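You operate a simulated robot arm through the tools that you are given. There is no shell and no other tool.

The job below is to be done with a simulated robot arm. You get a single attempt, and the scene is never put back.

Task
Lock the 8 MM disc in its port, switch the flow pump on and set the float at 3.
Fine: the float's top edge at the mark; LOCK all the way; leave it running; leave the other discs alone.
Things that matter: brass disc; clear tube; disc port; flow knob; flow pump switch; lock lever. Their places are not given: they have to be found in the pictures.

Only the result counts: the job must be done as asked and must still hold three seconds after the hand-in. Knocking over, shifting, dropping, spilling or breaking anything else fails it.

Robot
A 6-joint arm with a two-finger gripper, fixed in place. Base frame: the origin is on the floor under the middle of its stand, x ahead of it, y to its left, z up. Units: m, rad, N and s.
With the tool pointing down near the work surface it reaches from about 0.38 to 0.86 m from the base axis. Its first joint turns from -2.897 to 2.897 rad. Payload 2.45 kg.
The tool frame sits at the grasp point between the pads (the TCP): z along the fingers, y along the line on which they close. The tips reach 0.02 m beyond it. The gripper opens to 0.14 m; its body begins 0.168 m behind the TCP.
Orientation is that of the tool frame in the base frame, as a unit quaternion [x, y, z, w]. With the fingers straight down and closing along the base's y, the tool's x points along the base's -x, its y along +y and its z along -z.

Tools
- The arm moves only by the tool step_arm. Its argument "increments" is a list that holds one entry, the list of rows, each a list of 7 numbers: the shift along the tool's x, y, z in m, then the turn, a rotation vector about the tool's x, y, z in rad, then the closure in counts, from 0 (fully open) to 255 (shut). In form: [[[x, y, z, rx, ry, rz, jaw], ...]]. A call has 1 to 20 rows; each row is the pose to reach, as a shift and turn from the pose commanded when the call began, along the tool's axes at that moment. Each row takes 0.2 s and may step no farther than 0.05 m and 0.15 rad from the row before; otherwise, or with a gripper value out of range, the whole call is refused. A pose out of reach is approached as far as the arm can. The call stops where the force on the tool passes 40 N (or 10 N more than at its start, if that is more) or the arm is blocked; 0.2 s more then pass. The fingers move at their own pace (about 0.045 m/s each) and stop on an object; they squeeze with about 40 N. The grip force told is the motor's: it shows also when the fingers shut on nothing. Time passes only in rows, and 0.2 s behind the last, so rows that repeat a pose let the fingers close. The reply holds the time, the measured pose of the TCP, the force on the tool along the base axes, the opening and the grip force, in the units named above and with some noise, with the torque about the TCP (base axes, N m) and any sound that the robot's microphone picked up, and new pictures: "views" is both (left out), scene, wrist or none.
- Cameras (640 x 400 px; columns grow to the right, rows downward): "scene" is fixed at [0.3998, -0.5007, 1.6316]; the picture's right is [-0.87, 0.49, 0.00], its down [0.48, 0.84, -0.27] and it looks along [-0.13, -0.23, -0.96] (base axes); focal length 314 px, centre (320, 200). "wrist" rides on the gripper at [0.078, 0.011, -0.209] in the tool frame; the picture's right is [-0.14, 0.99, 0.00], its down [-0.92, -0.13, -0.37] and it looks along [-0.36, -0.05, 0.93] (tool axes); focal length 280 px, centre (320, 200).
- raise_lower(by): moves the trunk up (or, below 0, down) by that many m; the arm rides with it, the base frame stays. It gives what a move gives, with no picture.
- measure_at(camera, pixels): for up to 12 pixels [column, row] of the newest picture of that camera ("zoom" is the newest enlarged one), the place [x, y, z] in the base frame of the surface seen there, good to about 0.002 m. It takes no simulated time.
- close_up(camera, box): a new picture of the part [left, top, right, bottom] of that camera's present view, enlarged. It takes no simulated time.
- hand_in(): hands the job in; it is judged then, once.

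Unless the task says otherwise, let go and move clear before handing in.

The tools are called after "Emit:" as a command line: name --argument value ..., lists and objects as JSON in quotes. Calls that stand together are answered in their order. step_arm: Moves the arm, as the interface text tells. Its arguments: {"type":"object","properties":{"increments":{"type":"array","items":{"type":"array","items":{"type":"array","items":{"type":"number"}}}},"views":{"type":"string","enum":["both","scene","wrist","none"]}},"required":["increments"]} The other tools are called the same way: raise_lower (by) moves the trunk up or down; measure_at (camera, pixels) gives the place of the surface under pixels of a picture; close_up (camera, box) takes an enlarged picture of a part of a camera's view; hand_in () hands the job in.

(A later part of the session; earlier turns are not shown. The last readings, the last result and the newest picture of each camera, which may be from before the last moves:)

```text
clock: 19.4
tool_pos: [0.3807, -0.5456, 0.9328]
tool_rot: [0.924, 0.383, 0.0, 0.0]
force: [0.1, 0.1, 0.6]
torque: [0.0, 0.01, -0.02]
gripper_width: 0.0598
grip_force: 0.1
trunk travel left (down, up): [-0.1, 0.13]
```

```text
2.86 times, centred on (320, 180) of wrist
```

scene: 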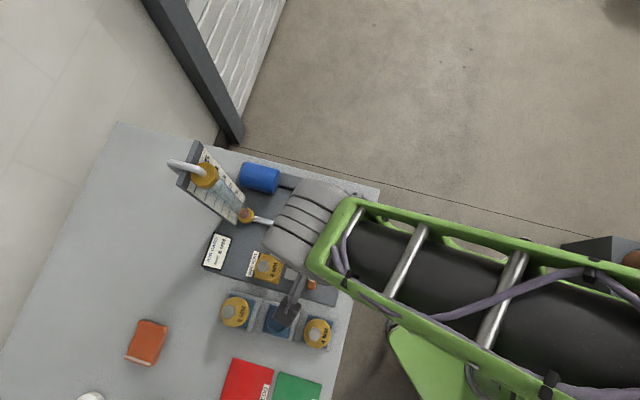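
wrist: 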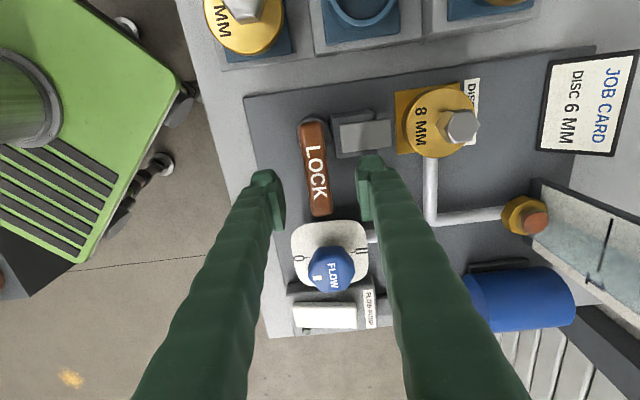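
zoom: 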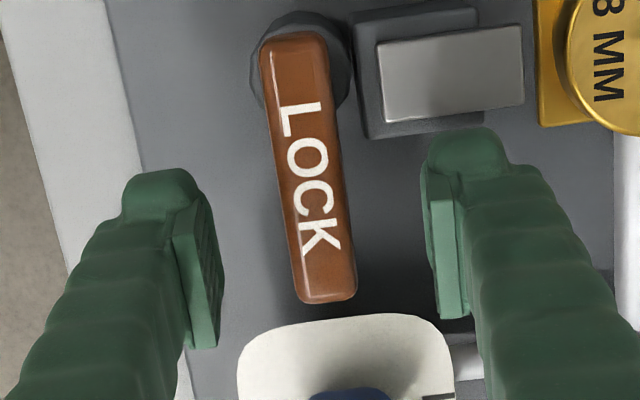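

The lever is between the pads (zoom (310,240)). I close to about 26 mm as a loose cage, then swing a first 0.4 rad counter-clockwise (toward the slide/port) about the post and check force and picture.

Emit:
step_arm --increments '[[[0, 0, 0, 0, 0, 0, 207], [0, 0, 0, 0, 0, 0, 207], [0, 0, 0, 0, 0, 0, 207], [0.0002, 0.0042, 0, 0, 0, -0.1, 207], [0.0008, 0.0084, 0, 0, 0, -0.2, 207], [0.0019, 0.0126, 0, 0, 0, -0.3, 207], [0.0034, 0.0166, 0, 0, 0, -0.4, 207]]]' --views "wrist"

Emit:
close_up --camera "wrist" --box '[250, 110, 390, 250]'

```text
clock: 21.0
tool_pos: [0.3891, -0.5484, 0.9315]
tool_rot: [0.829, 0.559, 0.001, -0.007]
force: [-16.4, 35.5, -1.6]
torque: [0.22, 0.02, -1.06]
gripper_width: 0.0453
grip_force: 14.6
trunk travel left (down, up): [-0.1, 0.13]
```

wrist: 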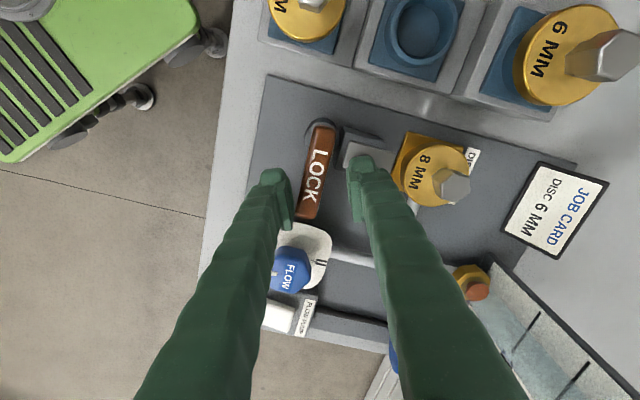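

```text
2.86 times, centred on (320, 180) of wrist
```

zoom: 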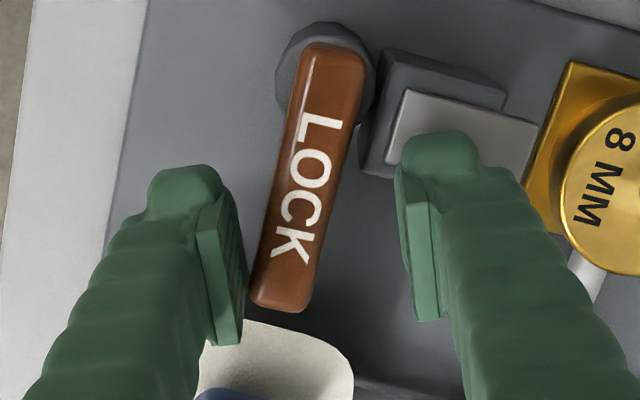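

The pads pressed on the lever's tip with ~39 N and the lever did not turn, so this direction is blocked. I back off along the arc and try the opposite (clockwise) direction gently.

Emit:
step_arm --increments '[[[0.0002, -0.0042, 0, 0, 0, 0.1, 207], [0.0008, -0.0084, 0, 0, 0, 0.2, 207], [0.0019, -0.0126, 0, 0, 0, 0.3, 207], [0.0034, -0.0166, 0, 0, 0, 0.4, 207], [0.0034, -0.0166, 0, 0, 0, 0.4, 207]]]' --views "wrist"

Emit:
close_up --camera "wrist" --box '[250, 110, 390, 250]'

```text
clock: 22.2
tool_pos: [0.3809, -0.5466, 0.9343]
tool_rot: [0.924, 0.381, 0.0, 0.001]
force: [0.0, 0.1, -0.7]
torque: [-0.02, -0.01, 0.02]
gripper_width: 0.0263
grip_force: 0.1
trunk travel left (down, up): [-0.1, 0.13]
```

wrist: 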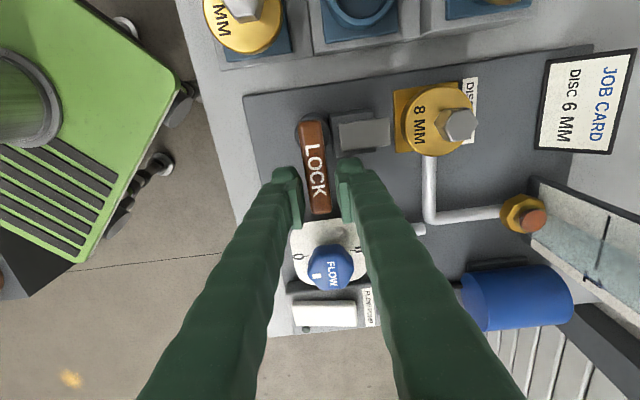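

```text
2.86 times, centred on (320, 180) of wrist
```

zoom: 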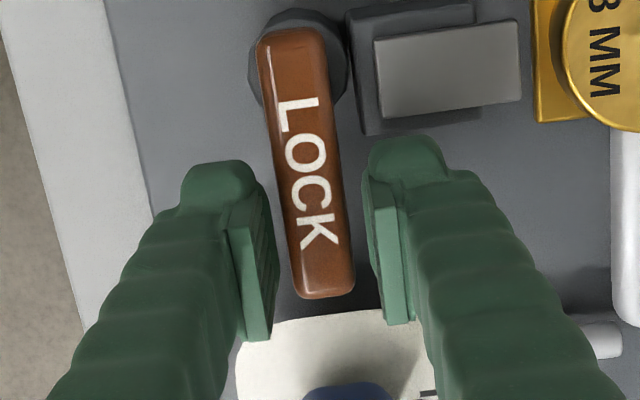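

Everything is back as before with the lever caged at 26 mm. I now try 0.4 rad clockwise.

Emit:
step_arm --increments '[[[0.0002, -0.0042, 0, 0, 0, 0.1, 207], [0.0008, -0.0084, 0, 0, 0, 0.2, 207], [0.0019, -0.0126, 0, 0, 0, 0.3, 207], [0.0034, -0.0166, 0, 0, 0, 0.4, 207]]]' --views "wrist"

Emit:
close_up --camera "wrist" --box '[250, 110, 390, 250]'

```text
clock: 23.2
tool_pos: [0.3711, -0.5313, 0.9332]
tool_rot: [0.982, 0.19, 0.001, 0.0]
force: [-0.2, 0.6, 1.1]
torque: [0.0, 0.0, -0.04]
gripper_width: 0.0266
grip_force: 0.2
trunk travel left (down, up): [-0.1, 0.13]
```

wrist: 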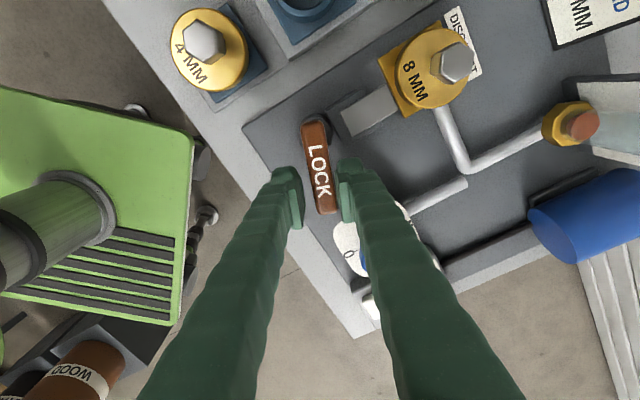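

```text
2.86 times, centred on (320, 180) of wrist
```

zoom: 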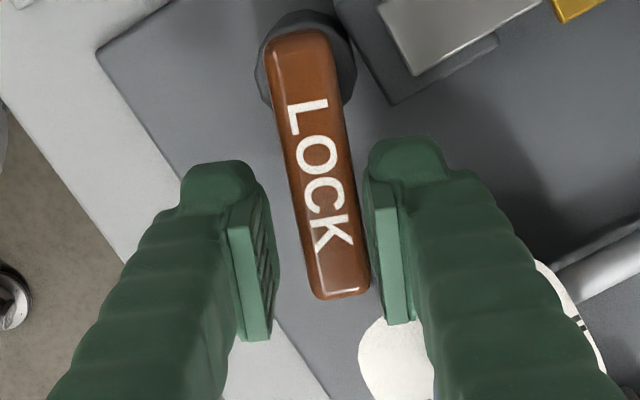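

The lever turned freely clockwise and the tongue moved toward the disc, so this is the locking direction. I continue another 0.6 rad.

Emit:
step_arm --increments '[[[0.0003, -0.0051, 0, 0, 0, 0.12, 207], [0.0012, -0.0101, 0, 0, 0, 0.24, 207], [0.0027, -0.015, 0, 0, 0, 0.36, 207], [0.0048, -0.0196, 0, 0, 0, 0.48, 207], [0.0074, -0.024, 0, 0, 0, 0.6, 207]]]' --views "wrist"

Emit:
close_up --camera "wrist" --box '[250, 60, 430, 250]'

```text
clock: 24.4
tool_pos: [0.3681, -0.5061, 0.9331]
tool_rot: [0.994, -0.108, 0.0, 0.0]
force: [-0.7, -0.8, 0.5]
torque: [0.0, 0.0, 0.0]
gripper_width: 0.0267
grip_force: 0.3
trunk travel left (down, up): [-0.1, 0.13]
```

wrist: 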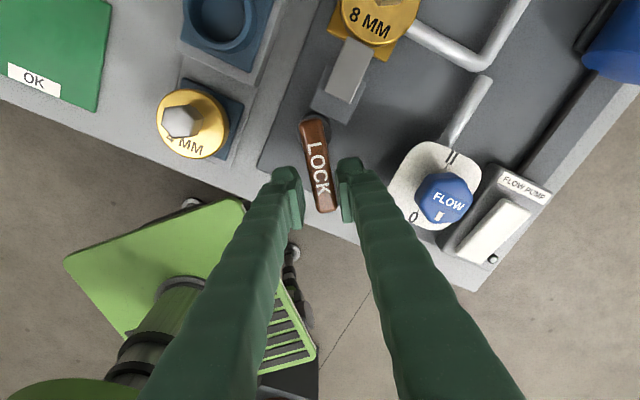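

```text
2.11 times, centred on (340, 155) of wrist
```

zoom: 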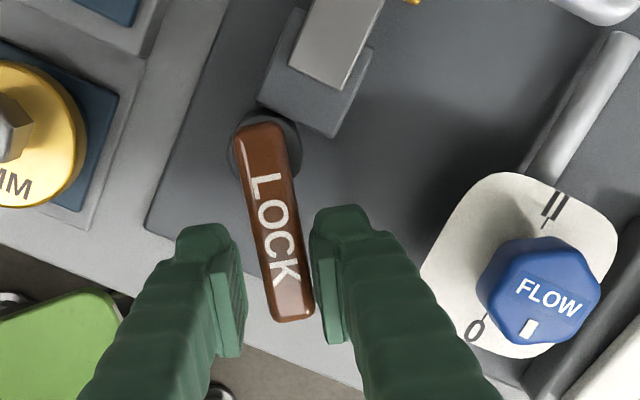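

The lever keeps following and the tongue is now over the disc's flange. I continue another 0.6 rad to the end of travel, watching the force.

Emit:
step_arm --increments '[[[0.0003, -0.0051, 0, 0, 0, 0.12, 207], [0.0012, -0.0101, 0, 0, 0, 0.24, 207], [0.0027, -0.015, 0, 0, 0, 0.36, 207], [0.0048, -0.0196, 0, 0, 0, 0.48, 207], [0.0074, -0.024, 0, 0, 0, 0.6, 207]]]' --views "wrist"

Emit:
close_up --camera "wrist" --box '[250, 30, 430, 250]'

```text
clock: 25.6
tool_pos: [0.381, -0.4845, 0.9341]
tool_rot: [0.918, -0.397, -0.001, 0.0]
force: [0.7, -0.5, 0.3]
torque: [0.03, 0.02, -0.03]
gripper_width: 0.0265
grip_force: 0.0
trunk travel left (down, up): [-0.1, 0.13]
```

wrist: 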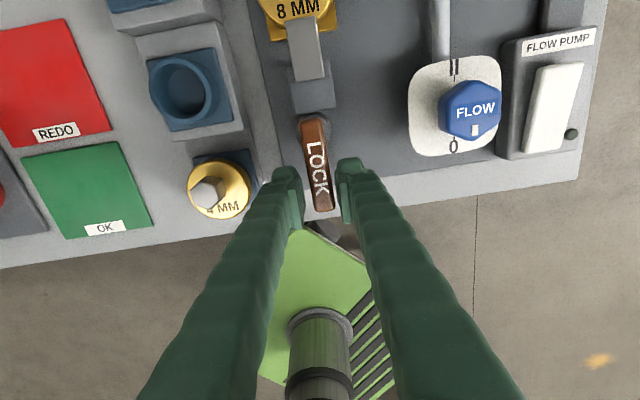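

```text
1.82 times, centred on (340, 140) of wrist
```

zoom: 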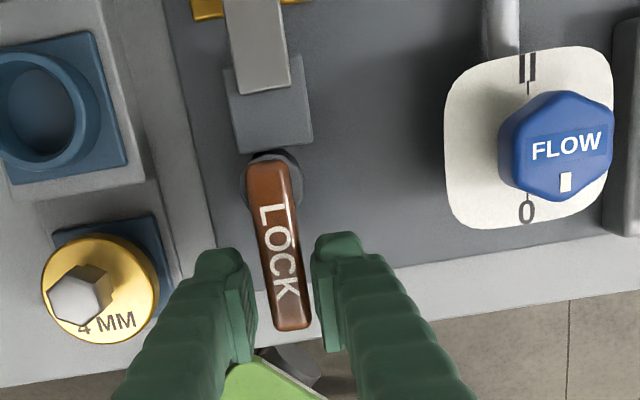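

Lever is now about 1.5 rad round with no resistance yet. I push on in small 0.05 rad steps until it meets its stop.

Emit:
step_arm --increments '[[[0.0001, -0.0021, 0, 0, 0, 0.05, 207], [0.0002, -0.0042, 0, 0, 0, 0.1, 207], [0.0005, -0.0064, 0, 0, 0, 0.15, 207], [0.0008, -0.0084, 0, 0, 0, 0.2, 207]]]' --views "wrist"

Emit:
close_up --camera "wrist" --box '[230, 0, 430, 220]'

```text
clock: 26.6
tool_pos: [0.3674, -0.4851, 0.9291]
tool_rot: [0.879, -0.476, 0.016, -0.019]
force: [2.9, 3.5, 3.0]
torque: [-0.13, -0.02, 0.26]
gripper_width: 0.0282
grip_force: 10.5
out of reach, approached as far as the arm can: row 2, 3, 4
trunk travel left (down, up): [-0.1, 0.13]
```

wrist: 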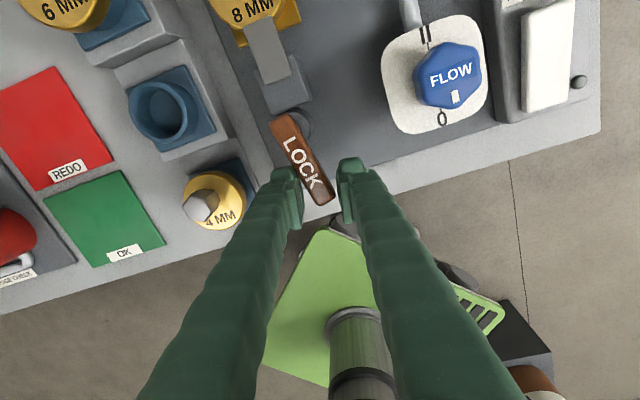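

```text
1.82 times, centred on (330, 110) of wrist
```

zoom: 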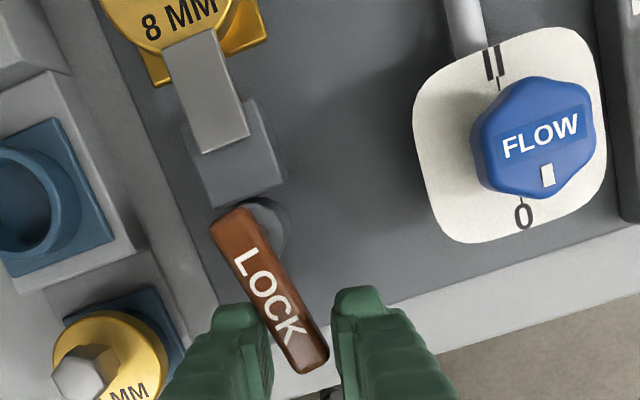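

The wrist reached its turning limit (rows 2–4 out of reach). I go back along the arc to the last good pose and then re-approach with a better hand orientation.

Emit:
step_arm --increments '[[[0.0002, 0.0042, 0, 0, 0, -0.1, 207], [0.0008, 0.0084, 0, 0, 0, -0.2, 207], [0.0008, 0.0084, 0, 0, 0, -0.2, 207]]]' --views "wrist"

Emit:
close_up --camera "wrist" --box '[230, 0, 430, 220]'

```text
clock: 27.4
tool_pos: [0.3613, -0.4911, 0.9308]
tool_rot: [0.922, -0.387, 0.016, -0.018]
force: [-0.1, -0.6, 0.1]
torque: [-0.03, 0.03, -0.03]
gripper_width: 0.0265
grip_force: 0.0
trunk travel left (down, up): [-0.1, 0.13]
```

wrist: 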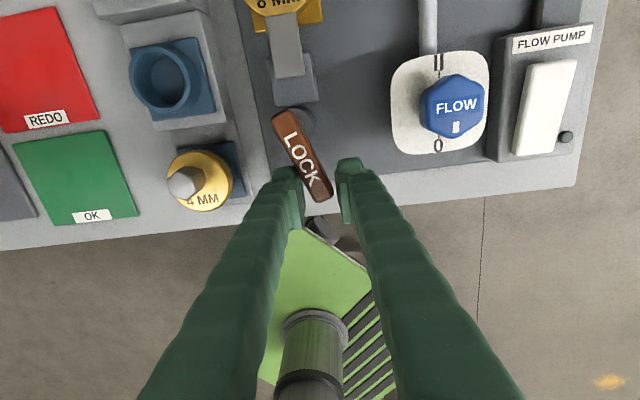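

```text
1.82 times, centred on (330, 110) of wrist
```

zoom: 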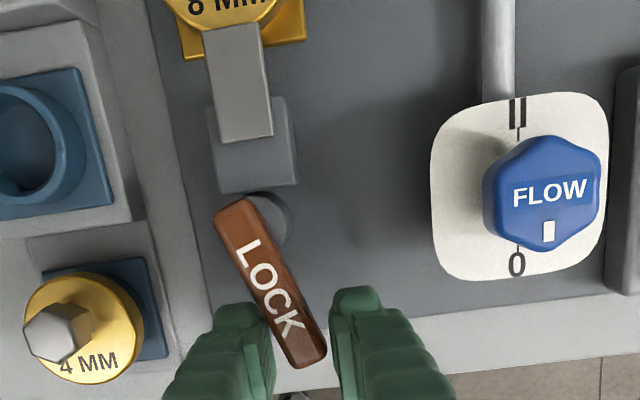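

The arm kept the clamped pose, and the leading pad nudged the lever back a little. I open slightly, rise clear, and level the hand before turning it round by 180°.

Emit:
step_arm --increments '[[[0, 0, 0, 0, 0, 0, 182], [0, 0, 0, 0, 0, 0, 182], [0, 0, -0.02, 0, 0, 0, 182], [0, 0, -0.06, 0, 0, 0, 182], [0, 0, -0.1, -0.0228, -0.0078, 0, 182], [0, 0, -0.12, -0.0456, -0.0156, 0, 182], [0, 0, -0.12, -0.0456, -0.0156, 0, 182]]]' --views "wrist"

```text
clock: 29.0
tool_pos: [0.3529, -0.4942, 1.0516]
tool_rot: [0.923, -0.386, 0.0, 0.0]
force: [-0.2, -0.6, -0.7]
torque: [-0.03, -0.01, 0.03]
gripper_width: 0.0402
grip_force: 0.1
trunk travel left (down, up): [-0.1, 0.13]
```

wrist: 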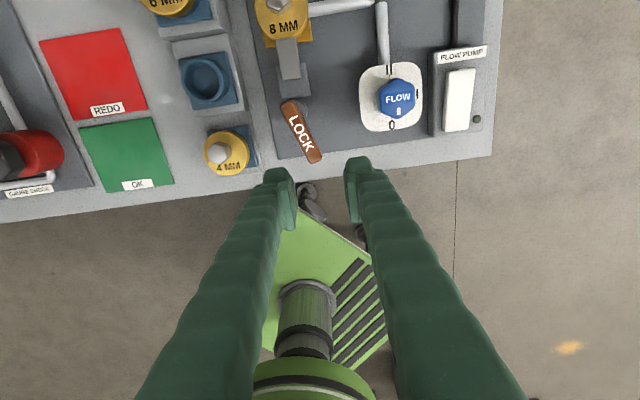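

The hand is level and clear. I measure the lever's present position before turning the hand.

Emit:
measure_at --camera "wrist" --pixels '[[292, 105], [290, 110], [300, 125], [312, 155], [318, 155], [307, 159], [290, 55], [283, 40], [296, 90], [285, 10], [220, 155], [281, 25]]'

Emit:
close_up --camera "wrist" --box '[230, 0, 380, 180]'

```text
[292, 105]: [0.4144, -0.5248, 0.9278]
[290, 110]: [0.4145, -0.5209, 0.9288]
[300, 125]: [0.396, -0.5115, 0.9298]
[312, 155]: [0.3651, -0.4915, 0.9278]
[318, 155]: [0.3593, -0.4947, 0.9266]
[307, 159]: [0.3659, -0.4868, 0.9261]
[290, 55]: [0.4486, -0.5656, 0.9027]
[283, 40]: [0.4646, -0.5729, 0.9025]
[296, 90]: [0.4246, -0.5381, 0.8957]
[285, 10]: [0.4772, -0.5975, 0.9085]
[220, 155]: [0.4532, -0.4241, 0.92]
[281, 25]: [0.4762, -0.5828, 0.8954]
```

```text
2.22 times, centred on (305, 90) of wrist
```

zoom: 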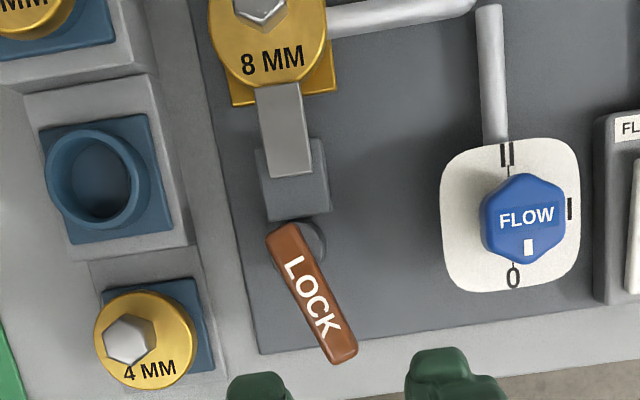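

The lever now points at about 150°, about 75–78° turned; it needs ~10–15° more. I turn the hand back by 180° (to the first comfortable orientation), close the fingers, and place them beside the lever on its −v side.

Emit:
step_arm --increments '[[[0.0005, 0.0022, 0, 0, 0, -0.149, 200], [0.0009, 0.0043, 0, 0, 0, -0.298, 220], [0.0014, 0.0065, 0, 0, 0, -0.447, 240], [0.0018, 0.0086, 0, 0, 0, -0.596, 255], [0.0023, 0.0108, 0, 0, 0, -0.745, 255], [0.0027, 0.0129, 0, 0, 0, -0.894, 255], [0.0032, 0.0151, 0, 0, 0, -1.043, 255], [0.0036, 0.0172, 0, 0, 0, -1.192, 255], [0.0041, 0.0194, 0, 0, 0, -1.341, 255], [0.0045, 0.0216, 0, 0, 0, -1.49, 255], [0.005, 0.0237, 0, 0, 0, -1.639, 255], [0.0054, 0.0259, 0, 0, 0, -1.788, 255], [0.0059, 0.028, 0, 0, 0, -1.937, 255], [0.0063, 0.0302, 0, 0, 0, -2.086, 255], [0.0068, 0.0323, 0, 0, 0, -2.235, 255], [0.0072, 0.0345, 0, 0, 0, -2.384, 255], [0.0077, 0.0366, 0, 0, 0, -2.533, 255], [0.0081, 0.0388, 0, 0, 0, -2.682, 255], [0.0086, 0.0409, 0, 0, 0, -2.831, 255], [0.009, 0.0431, 0, 0, 0, -2.98, 255]]]' --views "none"

```text
clock: 33.2
tool_pos: [0.332, -0.5312, 1.051]
tool_rot: [0.458, 0.889, -0.001, 0.0]
force: [0.5, -0.2, 0.3]
torque: [-0.01, -0.02, 0.0]
gripper_width: 0.0
grip_force: 29.9
trunk travel left (down, up): [-0.1, 0.13]
```

The hand is nearly round (axis angle 62.7°). I finish the last 0.166 rad and look.

Emit:
step_arm --increments '[[[0, 0, 0, 0, 0, -0.083, 255], [0, 0, 0, 0, 0, -0.166, 255], [0, 0, 0, 0, 0, -0.166, 255]]]' --views "both"

Emit:
measure_at --camera "wrist" --pixels '[[400, 100], [380, 120], [420, 90]]'

```text
clock: 34.0
tool_pos: [0.3308, -0.5305, 1.05]
tool_rot: [0.383, 0.924, 0.0, 0.001]
force: [-0.7, -0.1, 0.3]
torque: [-0.02, 0.03, 0.01]
gripper_width: 0.0
grip_force: 29.4
trunk travel left (down, up): [-0.1, 0.13]
```

scene: 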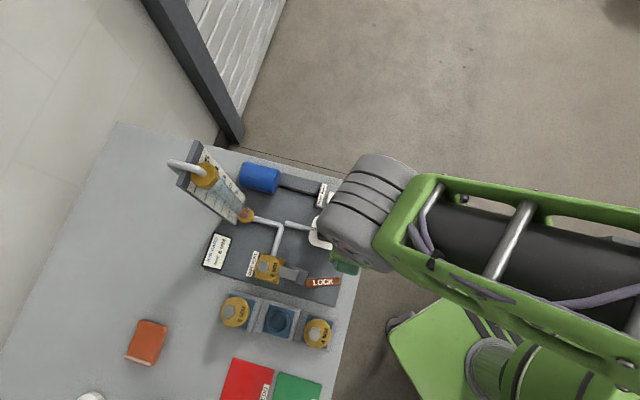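
wrist: 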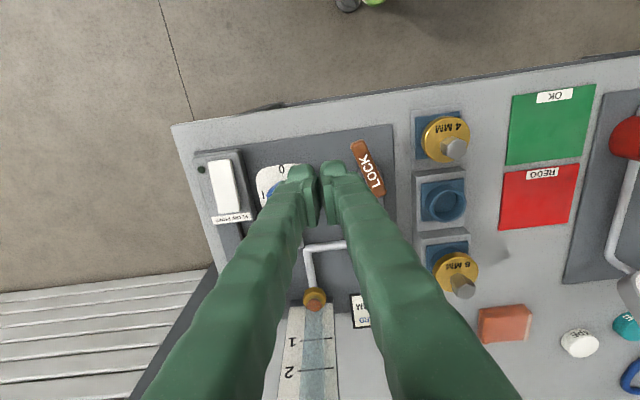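

```text
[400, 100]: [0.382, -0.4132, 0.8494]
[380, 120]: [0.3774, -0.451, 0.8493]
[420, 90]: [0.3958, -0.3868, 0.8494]
```

The closed fingers are beside the lever (wrist (360,170)). I zoom the scene view to check the lever's angle and the tongue.

Emit:
close_up --camera "scene" --box '[240, 235, 350, 305]'

Emit:
measure_at --camera "zoom" --pixels '[[400, 285], [590, 265], [500, 275], [410, 265], [580, 280], [620, 180]]'

Emit:
close_up --camera "wrist" --box '[260, 110, 430, 230]'

```text
5.71 times, centred on (295, 270) of scene
```

zoom: 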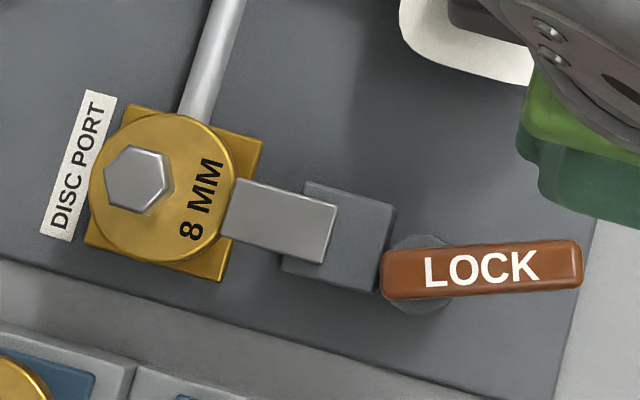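

```text
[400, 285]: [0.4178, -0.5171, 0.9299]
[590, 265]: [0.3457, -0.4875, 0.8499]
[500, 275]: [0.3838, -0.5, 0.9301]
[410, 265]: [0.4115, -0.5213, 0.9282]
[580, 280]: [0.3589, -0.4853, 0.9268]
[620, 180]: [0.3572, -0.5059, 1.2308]
```

```text
3.33 times, centred on (345, 170) of wrist
```

zoom: 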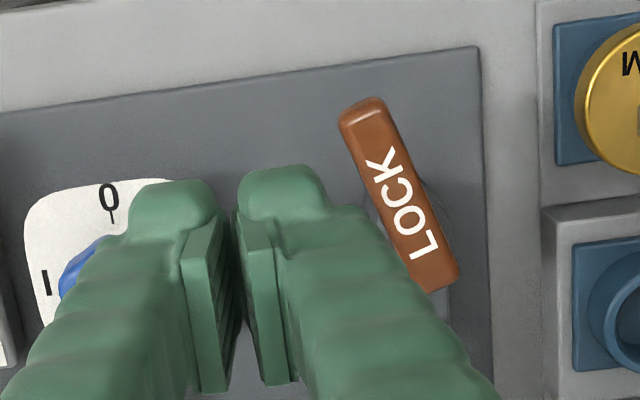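

The lever is still ~19° short of pointing along +u, and the tongue just overlaps the flange. I descend with the closed fingers beside the lever (≈10 mm gap).

Emit:
step_arm --increments '[[[0, 0, 0.04, 0, 0, 0, 255], [0, 0.001, 0.075, 0, 0, 0, 255], [0, 0.002, 0.1, 0, 0, 0, 255], [0, 0.002, 0.117, 0, 0, 0, 255], [0, 0.002, 0.117, 0, 0, 0, 255]]]' --views "wrist"

Emit:
close_up --camera "wrist" --box '[230, 100, 430, 240]'

```text
clock: 35.2
tool_pos: [0.3316, -0.5293, 0.9337]
tool_rot: [0.385, 0.923, 0.0, 0.001]
force: [-0.2, -0.2, -0.3]
torque: [-0.03, 0.02, 0.01]
gripper_width: 0.0001
grip_force: 29.9
trunk travel left (down, up): [-0.1, 0.13]
```

wrist: 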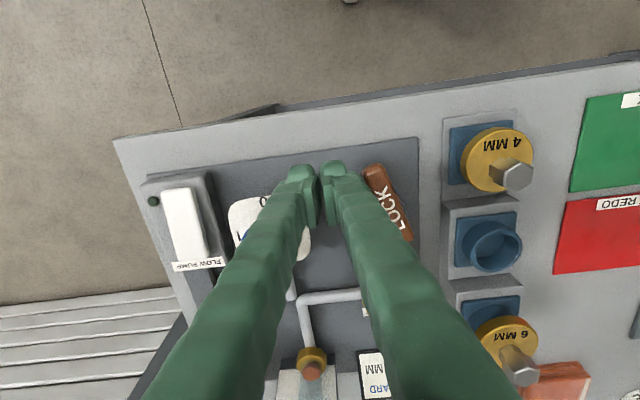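

```text
2.86 times, centred on (330, 170) of wrist
```

zoom: 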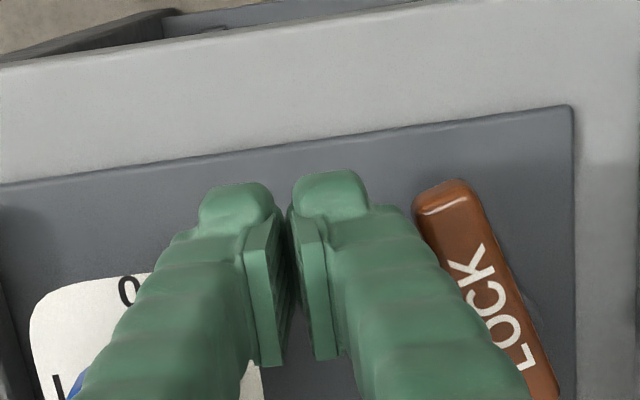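

Fingers are at lever height with a gap to it. I push in +v (tool +y) by 24 mm in 3 mm rows.

Emit:
step_arm --increments '[[[0, 0.004, 0, 0, 0, 0, 255], [0, 0.008, 0, 0, 0, 0, 255], [0, 0.012, 0, 0, 0, 0, 255], [0, 0.016, 0, 0, 0, 0, 255], [0, 0.02, 0, 0, 0, 0, 255], [0, 0.024, 0, 0, 0, 0, 255]]]' --views "wrist"

Emit:
close_up --camera "wrist" --box '[230, 100, 430, 240]'

```text
clock: 36.6
tool_pos: [0.35, -0.5131, 0.9324]
tool_rot: [0.384, 0.923, 0.0, 0.0]
force: [-0.3, 0.3, -0.7]
torque: [-0.01, 0.03, -0.01]
gripper_width: 0.0
grip_force: 29.5
trunk travel left (down, up): [-0.1, 0.13]
```

wrist: 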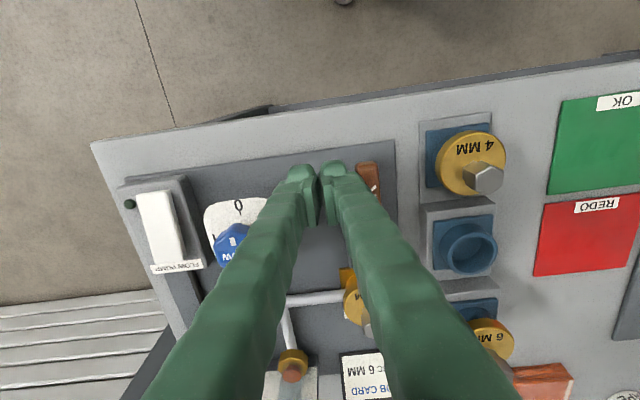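

```text
2.86 times, centred on (330, 170) of wrist
```

zoom: 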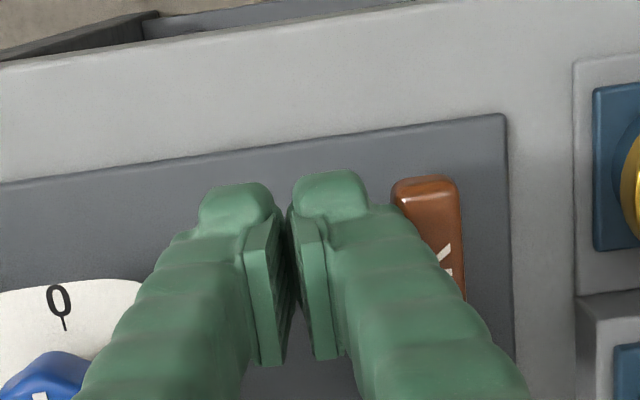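

The lever follows and is now nearly parallel to the plate edge. I keep pushing in 2 mm rows until the stop is felt.

Emit:
step_arm --increments '[[[0, 0.002, 0, 0, 0, 0, 255], [0, 0.004, 0, 0, 0, 0, 255], [0, 0.006, 0, 0, 0, 0, 255], [0, 0.008, 0, 0, 0, 0, 255]]]' --views "wrist"

Emit:
close_up --camera "wrist" --box '[230, 100, 430, 240]'

```text
clock: 37.6
tool_pos: [0.3536, -0.5084, 0.9328]
tool_rot: [0.384, 0.923, 0.0, 0.002]
force: [-12.1, -11.4, -2.3]
torque: [-0.09, 0.19, -0.25]
gripper_width: 0.0
grip_force: 29.2
trunk travel left (down, up): [-0.1, 0.13]
```

wrist: 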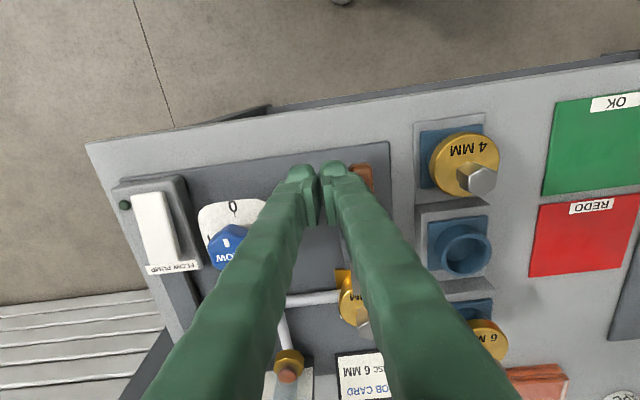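

```text
2.86 times, centred on (330, 170) of wrist
```

zoom: 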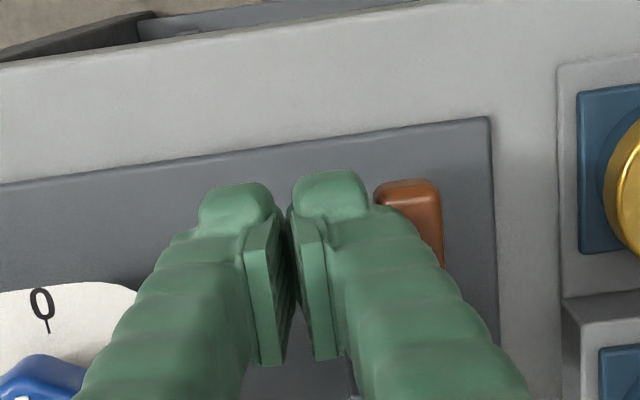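

A 17 N reaction at TCP v≈−0.109 matches the lever at 90° on its stop. I press 1.5 mm more, then back off 20 mm and look.

Emit:
step_arm --increments '[[[0, 0.0015, 0, 0, 0, 0, 255], [0, 0.0015, 0, 0, 0, 0, 255], [0, -0.006, 0, 0, 0, 0, 255], [0, -0.014, 0, 0, 0, 0, 255], [0, -0.02, 0, 0, 0, 0, 255], [0, -0.02, -0.05, 0, 0, 0, 255], [0, -0.02, -0.1, 0, 0, 0, 255], [0, -0.02, -0.1, 0, 0, 0, 255]]]' --views "both"

Emit:
close_up --camera "scene" --box '[240, 235, 350, 305]'

Emit:
close_up --camera "wrist" --box '[250, 110, 430, 270]'

```text
clock: 39.4
tool_pos: [0.3413, -0.5268, 1.0345]
tool_rot: [0.384, 0.923, 0.0, 0.001]
force: [-0.4, 0.1, -0.4]
torque: [-0.04, 0.01, -0.01]
gripper_width: 0.0
grip_force: 29.8
trunk travel left (down, up): [-0.1, 0.13]
```

scene: 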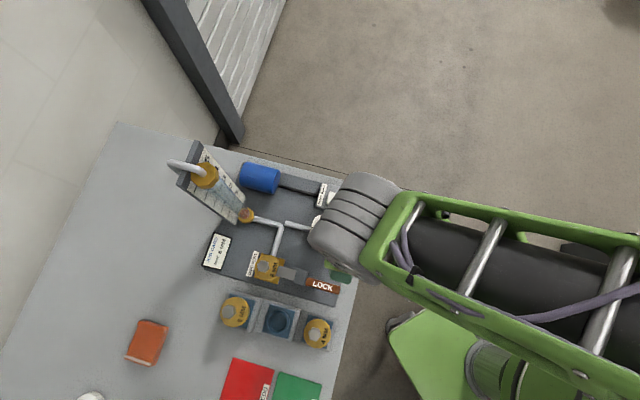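
wrist: 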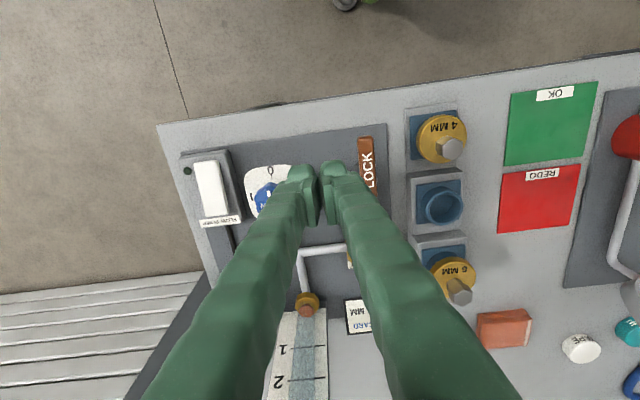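

```text
5.71 times, centred on (295, 270) of scene
```

zoom: 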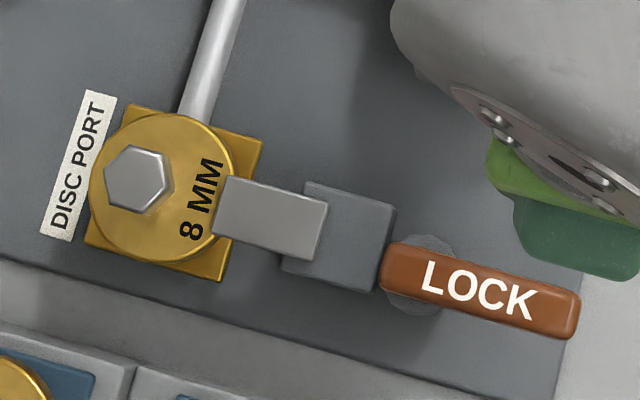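

```text
2.50 times, centred on (340, 190) of wrist
```

zoom: 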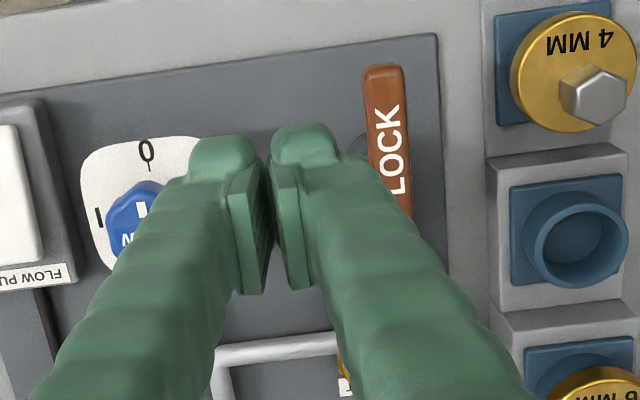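

LOCK lever is aligned with the slide axis (scene zoom (480,285)) and the tongue covers the flange: locked at its stop. Next the pump switch: I measure its rocker from the wrist view near (212,188).

Emit:
close_up --camera "wrist" --box '[170, 140, 270, 240]'

Emit:
measure_at --camera "zoom" --pixels '[[160, 110], [175, 160], [190, 210], [205, 260], [215, 290], [120, 120], [180, 300], [240, 280], [110, 150], [200, 320], [60, 120], [250, 330]]'

```text
4.00 times, centred on (220, 190) of wrist
```

zoom: 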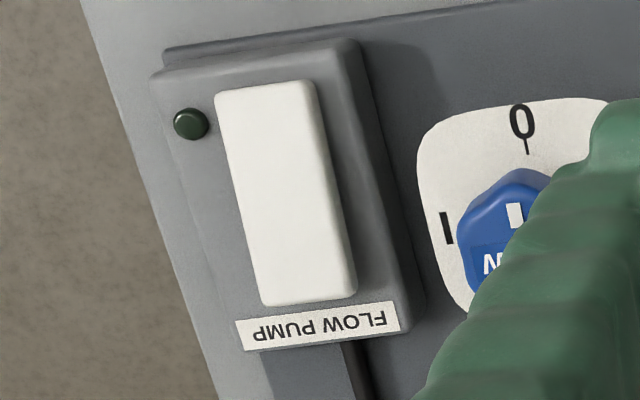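

```text
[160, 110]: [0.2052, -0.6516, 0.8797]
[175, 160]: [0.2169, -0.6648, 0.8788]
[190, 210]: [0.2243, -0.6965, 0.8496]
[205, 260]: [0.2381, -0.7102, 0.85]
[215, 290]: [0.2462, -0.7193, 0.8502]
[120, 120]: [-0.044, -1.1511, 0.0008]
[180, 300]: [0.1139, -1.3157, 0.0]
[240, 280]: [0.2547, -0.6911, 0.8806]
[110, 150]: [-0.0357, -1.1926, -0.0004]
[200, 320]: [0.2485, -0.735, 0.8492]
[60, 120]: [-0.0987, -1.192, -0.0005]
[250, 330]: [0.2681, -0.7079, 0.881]
```

I repeat the measurement with points actually on the white rocker (zoom corners (215,92),(315,80),(355,290),(262,305)).

Emit:
measure_at --camera "zoom" --pixels '[[265, 100], [275, 150], [287, 200], [298, 250], [306, 285], [262, 260], [340, 250], [190, 123], [300, 335], [390, 300], [505, 260], [470, 230]]'

Emit:
measure_at --camera "scene" --pixels '[[300, 183], [290, 180], [310, 188], [262, 178], [316, 195], [322, 200]]'

```text
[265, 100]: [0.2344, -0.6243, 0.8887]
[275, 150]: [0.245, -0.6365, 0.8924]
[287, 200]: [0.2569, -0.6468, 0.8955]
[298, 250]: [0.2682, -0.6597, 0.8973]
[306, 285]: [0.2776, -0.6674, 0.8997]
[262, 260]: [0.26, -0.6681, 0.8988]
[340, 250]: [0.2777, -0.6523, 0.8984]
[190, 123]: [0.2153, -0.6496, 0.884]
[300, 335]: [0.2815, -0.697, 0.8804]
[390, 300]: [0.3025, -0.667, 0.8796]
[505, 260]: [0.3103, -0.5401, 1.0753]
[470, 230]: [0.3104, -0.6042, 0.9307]
```

```text
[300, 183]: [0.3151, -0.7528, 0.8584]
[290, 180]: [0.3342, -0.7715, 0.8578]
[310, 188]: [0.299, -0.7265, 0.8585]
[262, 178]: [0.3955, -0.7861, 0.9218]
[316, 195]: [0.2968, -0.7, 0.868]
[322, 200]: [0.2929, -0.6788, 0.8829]
```

The label end of the rocker is the raised one (z 0.900 vs 0.889), centre line v≈−0.2757. I move so that one closed fingertip is above its raised end.

Emit:
step_arm --increments '[[[-0.0115, -0.0394, 0, 0, 0, 0, 255], [-0.0231, -0.0788, 0, 0, 0, 0, 255], [-0.0346, -0.1181, 0, 0, 0, 0, 255], [-0.0461, -0.1575, 0, 0, 0, 0, 255], [-0.0461, -0.1575, 0.05, 0, 0, 0, 255], [-0.0461, -0.1575, 0.09, 0, 0, 0, 255], [-0.0461, -0.1575, 0.09, 0, 0, 0, 255]]]' --views "wrist"

Emit:
close_up --camera "wrist" --box '[250, 110, 410, 250]'

```text
clock: 41.0
tool_pos: [0.262, -0.6665, 0.9405]
tool_rot: [0.384, 0.923, 0.0, 0.002]
force: [0.3, -1.0, 0.8]
torque: [0.01, 0.01, -0.04]
gripper_width: 0.0001
grip_force: 29.7
trunk travel left (down, up): [-0.1, 0.13]
```

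wrist: 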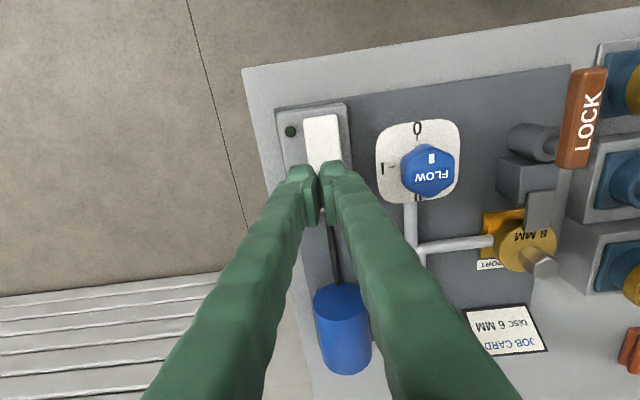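

```text
2.86 times, centred on (330, 180) of wrist
```

zoom: 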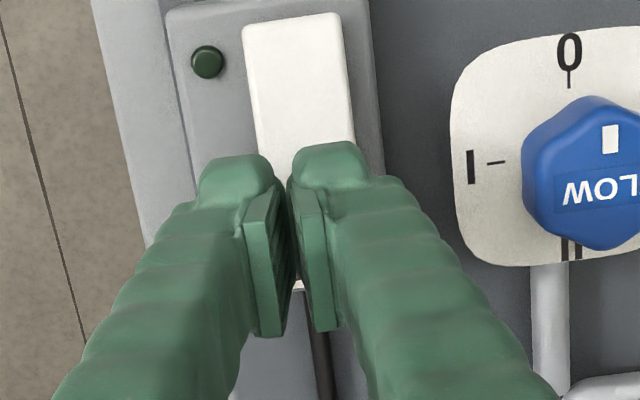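

The right fingertip is over the rocker near its label end. I shift 4 mm further toward that end and press down slowly.

Emit:
step_arm --increments '[[[-0.004, -0.001, 0.01, 0, 0, 0, 255], [-0.004, -0.001, 0.018, 0, 0, 0, 255], [-0.004, -0.001, 0.021, 0, 0, 0, 255], [-0.004, -0.001, 0.024, 0, 0, 0, 255], [-0.004, -0.001, 0.027, 0, 0, 0, 255], [-0.004, -0.001, 0.03, 0, 0, 0, 255]]]' --views "wrist"

Emit:
close_up --camera "wrist" --box '[250, 110, 410, 250]'

```text
clock: 42.4
tool_pos: [0.2644, -0.6671, 0.9136]
tool_rot: [0.384, 0.923, -0.002, 0.002]
force: [-0.9, 1.2, 10.0]
torque: [0.09, 0.14, 0.02]
gripper_width: 0.0062
grip_force: 29.1
trunk travel left (down, up): [-0.1, 0.13]
```

wrist: 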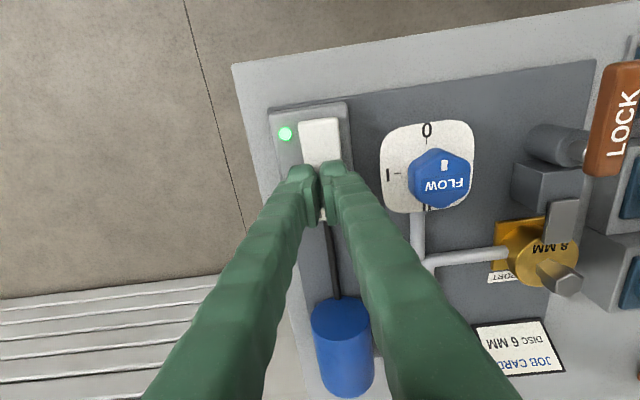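

```text
2.86 times, centred on (330, 180) of wrist
```

zoom: 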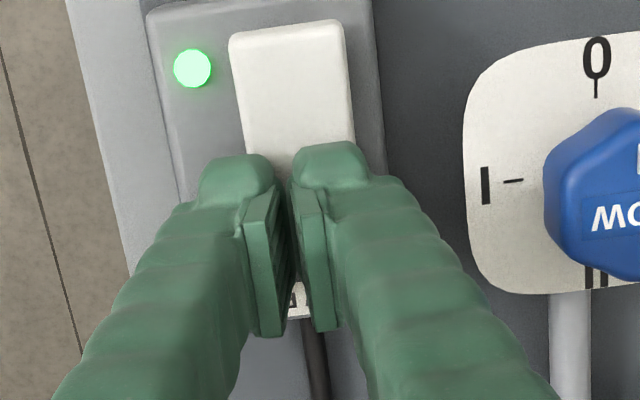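

The lamp lit green (wrist (285,134)) with 10 N on the rocker. I rise and check that it stays on.

Emit:
step_arm --increments '[[[0, 0, -0.02, 0, 0, 0, 255], [0, 0, -0.06, 0, 0, 0, 255], [0, 0, -0.1, 0, 0, 0, 255], [0, 0, -0.13, 0, 0, 0, 255], [0, 0, -0.13, 0, 0, 0, 255]]]' --views "both"

Emit:
close_up --camera "wrist" --box '[260, 60, 420, 180]'

Emit:
close_up --camera "scene" --box '[160, 130, 270, 230]'

```text
clock: 43.6
tool_pos: [0.2603, -0.6677, 1.0398]
tool_rot: [0.384, 0.923, 0.0, 0.001]
force: [0.2, 0.1, -0.7]
torque: [-0.04, 0.01, 0.02]
gripper_width: 0.0
grip_force: 29.5
trunk travel left (down, up): [-0.1, 0.13]
```

scene: 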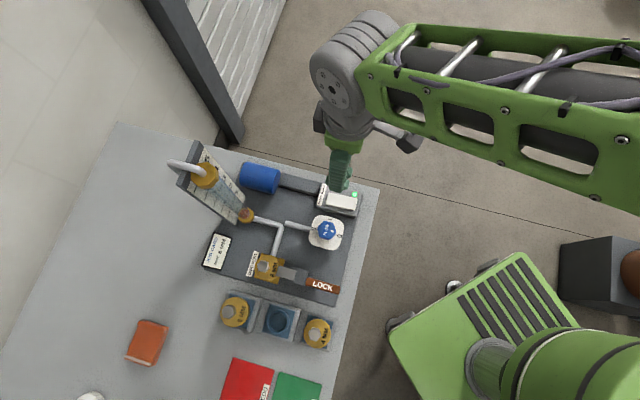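
wrist: 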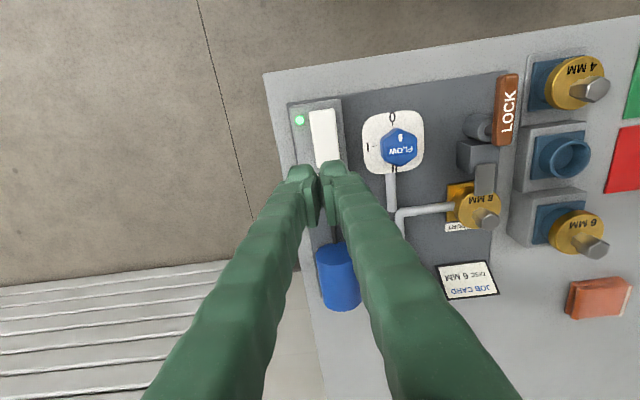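

```text
3.33 times, centred on (340, 120) of wrist
```

zoom: 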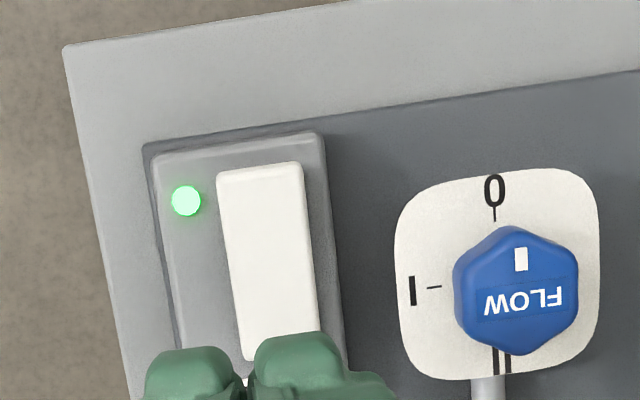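

```text
4.00 times, centred on (215, 180) of scene
```

zoom: 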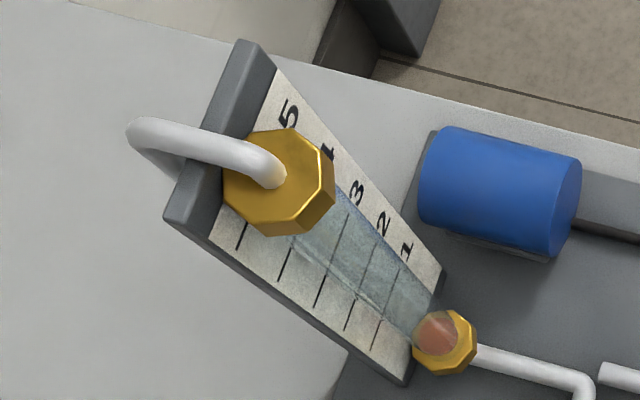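

The lamp stays lit and the rocker is flipped. Now I measure the scale lines on the tube's panel and the float's present position in the scene zoom.

Emit:
measure_at --camera "zoom" --pixels '[[378, 335], [350, 315], [319, 291], [285, 265], [241, 236], [437, 320], [437, 335], [400, 270], [380, 250], [345, 215], [330, 240], [360, 270]]'

Emit:
close_up --camera "scene" --box '[200, 170, 260, 225]'

```text
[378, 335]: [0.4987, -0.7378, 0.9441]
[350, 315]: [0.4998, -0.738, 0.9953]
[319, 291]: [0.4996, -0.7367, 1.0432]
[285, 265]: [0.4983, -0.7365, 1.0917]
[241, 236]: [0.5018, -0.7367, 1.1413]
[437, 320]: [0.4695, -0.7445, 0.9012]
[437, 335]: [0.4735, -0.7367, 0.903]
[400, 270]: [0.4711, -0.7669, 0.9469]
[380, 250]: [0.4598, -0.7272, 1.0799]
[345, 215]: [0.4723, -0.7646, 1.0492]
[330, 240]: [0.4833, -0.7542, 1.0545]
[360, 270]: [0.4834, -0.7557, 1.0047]
```

```text
7.27 times, centred on (230, 198) of scene
```

zoom: 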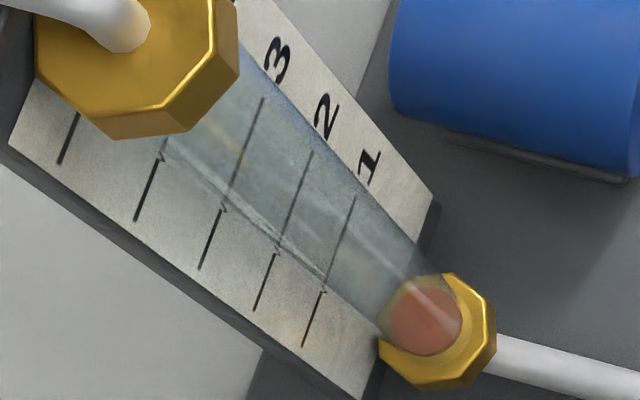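

Mark 3 on the panel is at z≈1.043 (marks every 0.049 m), and the float's top now rests near z 0.903. Next I locate the knob precisely from the wrist view.

Emit:
close_up --camera "wrist" --box '[350, 100, 440, 190]'

Emit:
measure_at --camera "zoom" --pixels '[[357, 205], [265, 210], [450, 200], [355, 125], [355, 285], [357, 170], [300, 250], [410, 250]]'

```text
4.44 times, centred on (395, 145) of wrist
```

zoom: 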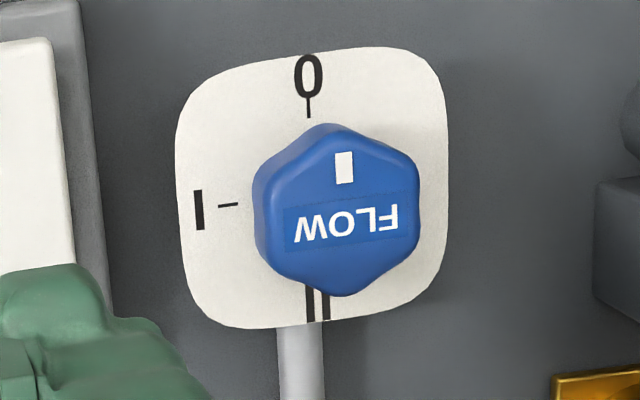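

```text
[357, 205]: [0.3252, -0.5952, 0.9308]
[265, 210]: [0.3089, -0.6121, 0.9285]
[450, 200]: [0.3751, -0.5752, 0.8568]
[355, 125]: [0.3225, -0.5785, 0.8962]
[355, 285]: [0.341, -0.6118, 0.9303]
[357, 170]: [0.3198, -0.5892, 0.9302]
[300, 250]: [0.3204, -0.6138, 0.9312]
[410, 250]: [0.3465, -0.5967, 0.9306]
```

The knob's axis is near (0.324,−0.599), top z≈0.932, hex flats 42 mm apart. I move above it with the hand pre-turned 60° clockwise (another flat pair), jaw at about 65 mm.

Emit:
step_arm --increments '[[[0.0005, 0.0134, 0.0014, 0, 0, 0.1496, 220], [0.001, 0.0267, 0.0028, 0, 0, 0.2992, 180], [0.0015, 0.0401, 0.0042, 0, 0, 0.4488, 150], [0.002, 0.0535, 0.0056, 0, 0, 0.5984, 137], [0.0025, 0.0669, 0.007, 0, 0, 0.748, 137], [0.003, 0.0802, 0.0084, 0, 0, 0.8976, 137], [0.0035, 0.0936, 0.01, 0, 0, 1.0472, 137], [0.0035, 0.0936, 0.01, 0, 0, 1.0472, 137]]]' --views "both"

Emit:
close_up --camera "wrist" --box '[250, 100, 390, 230]'

```text
clock: 45.4
tool_pos: [0.3277, -0.5999, 1.0337]
tool_rot: [0.795, 0.606, 0.0, 0.001]
force: [0.2, 0.0, -0.5]
torque: [0.03, -0.01, 0.01]
gripper_width: 0.0646
grip_force: 0.0
trunk travel left (down, up): [-0.1, 0.13]
```

scene: 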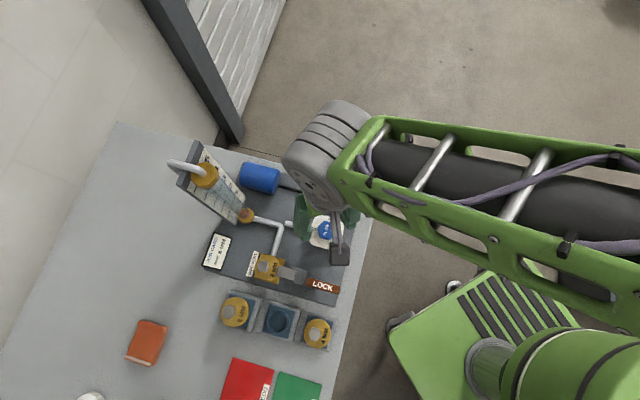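
wrist: 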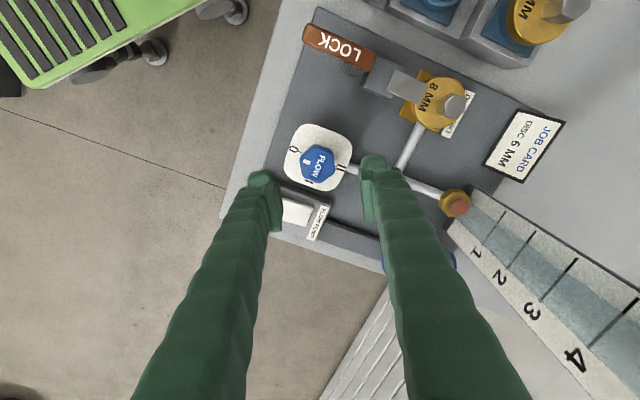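

```text
3.08 times, centred on (320, 165) of wrist
```

zoom: 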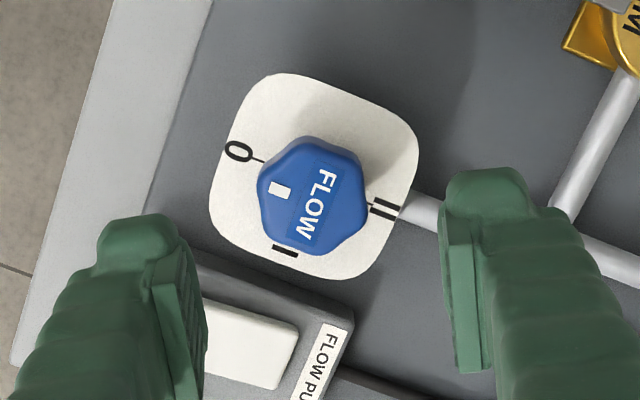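

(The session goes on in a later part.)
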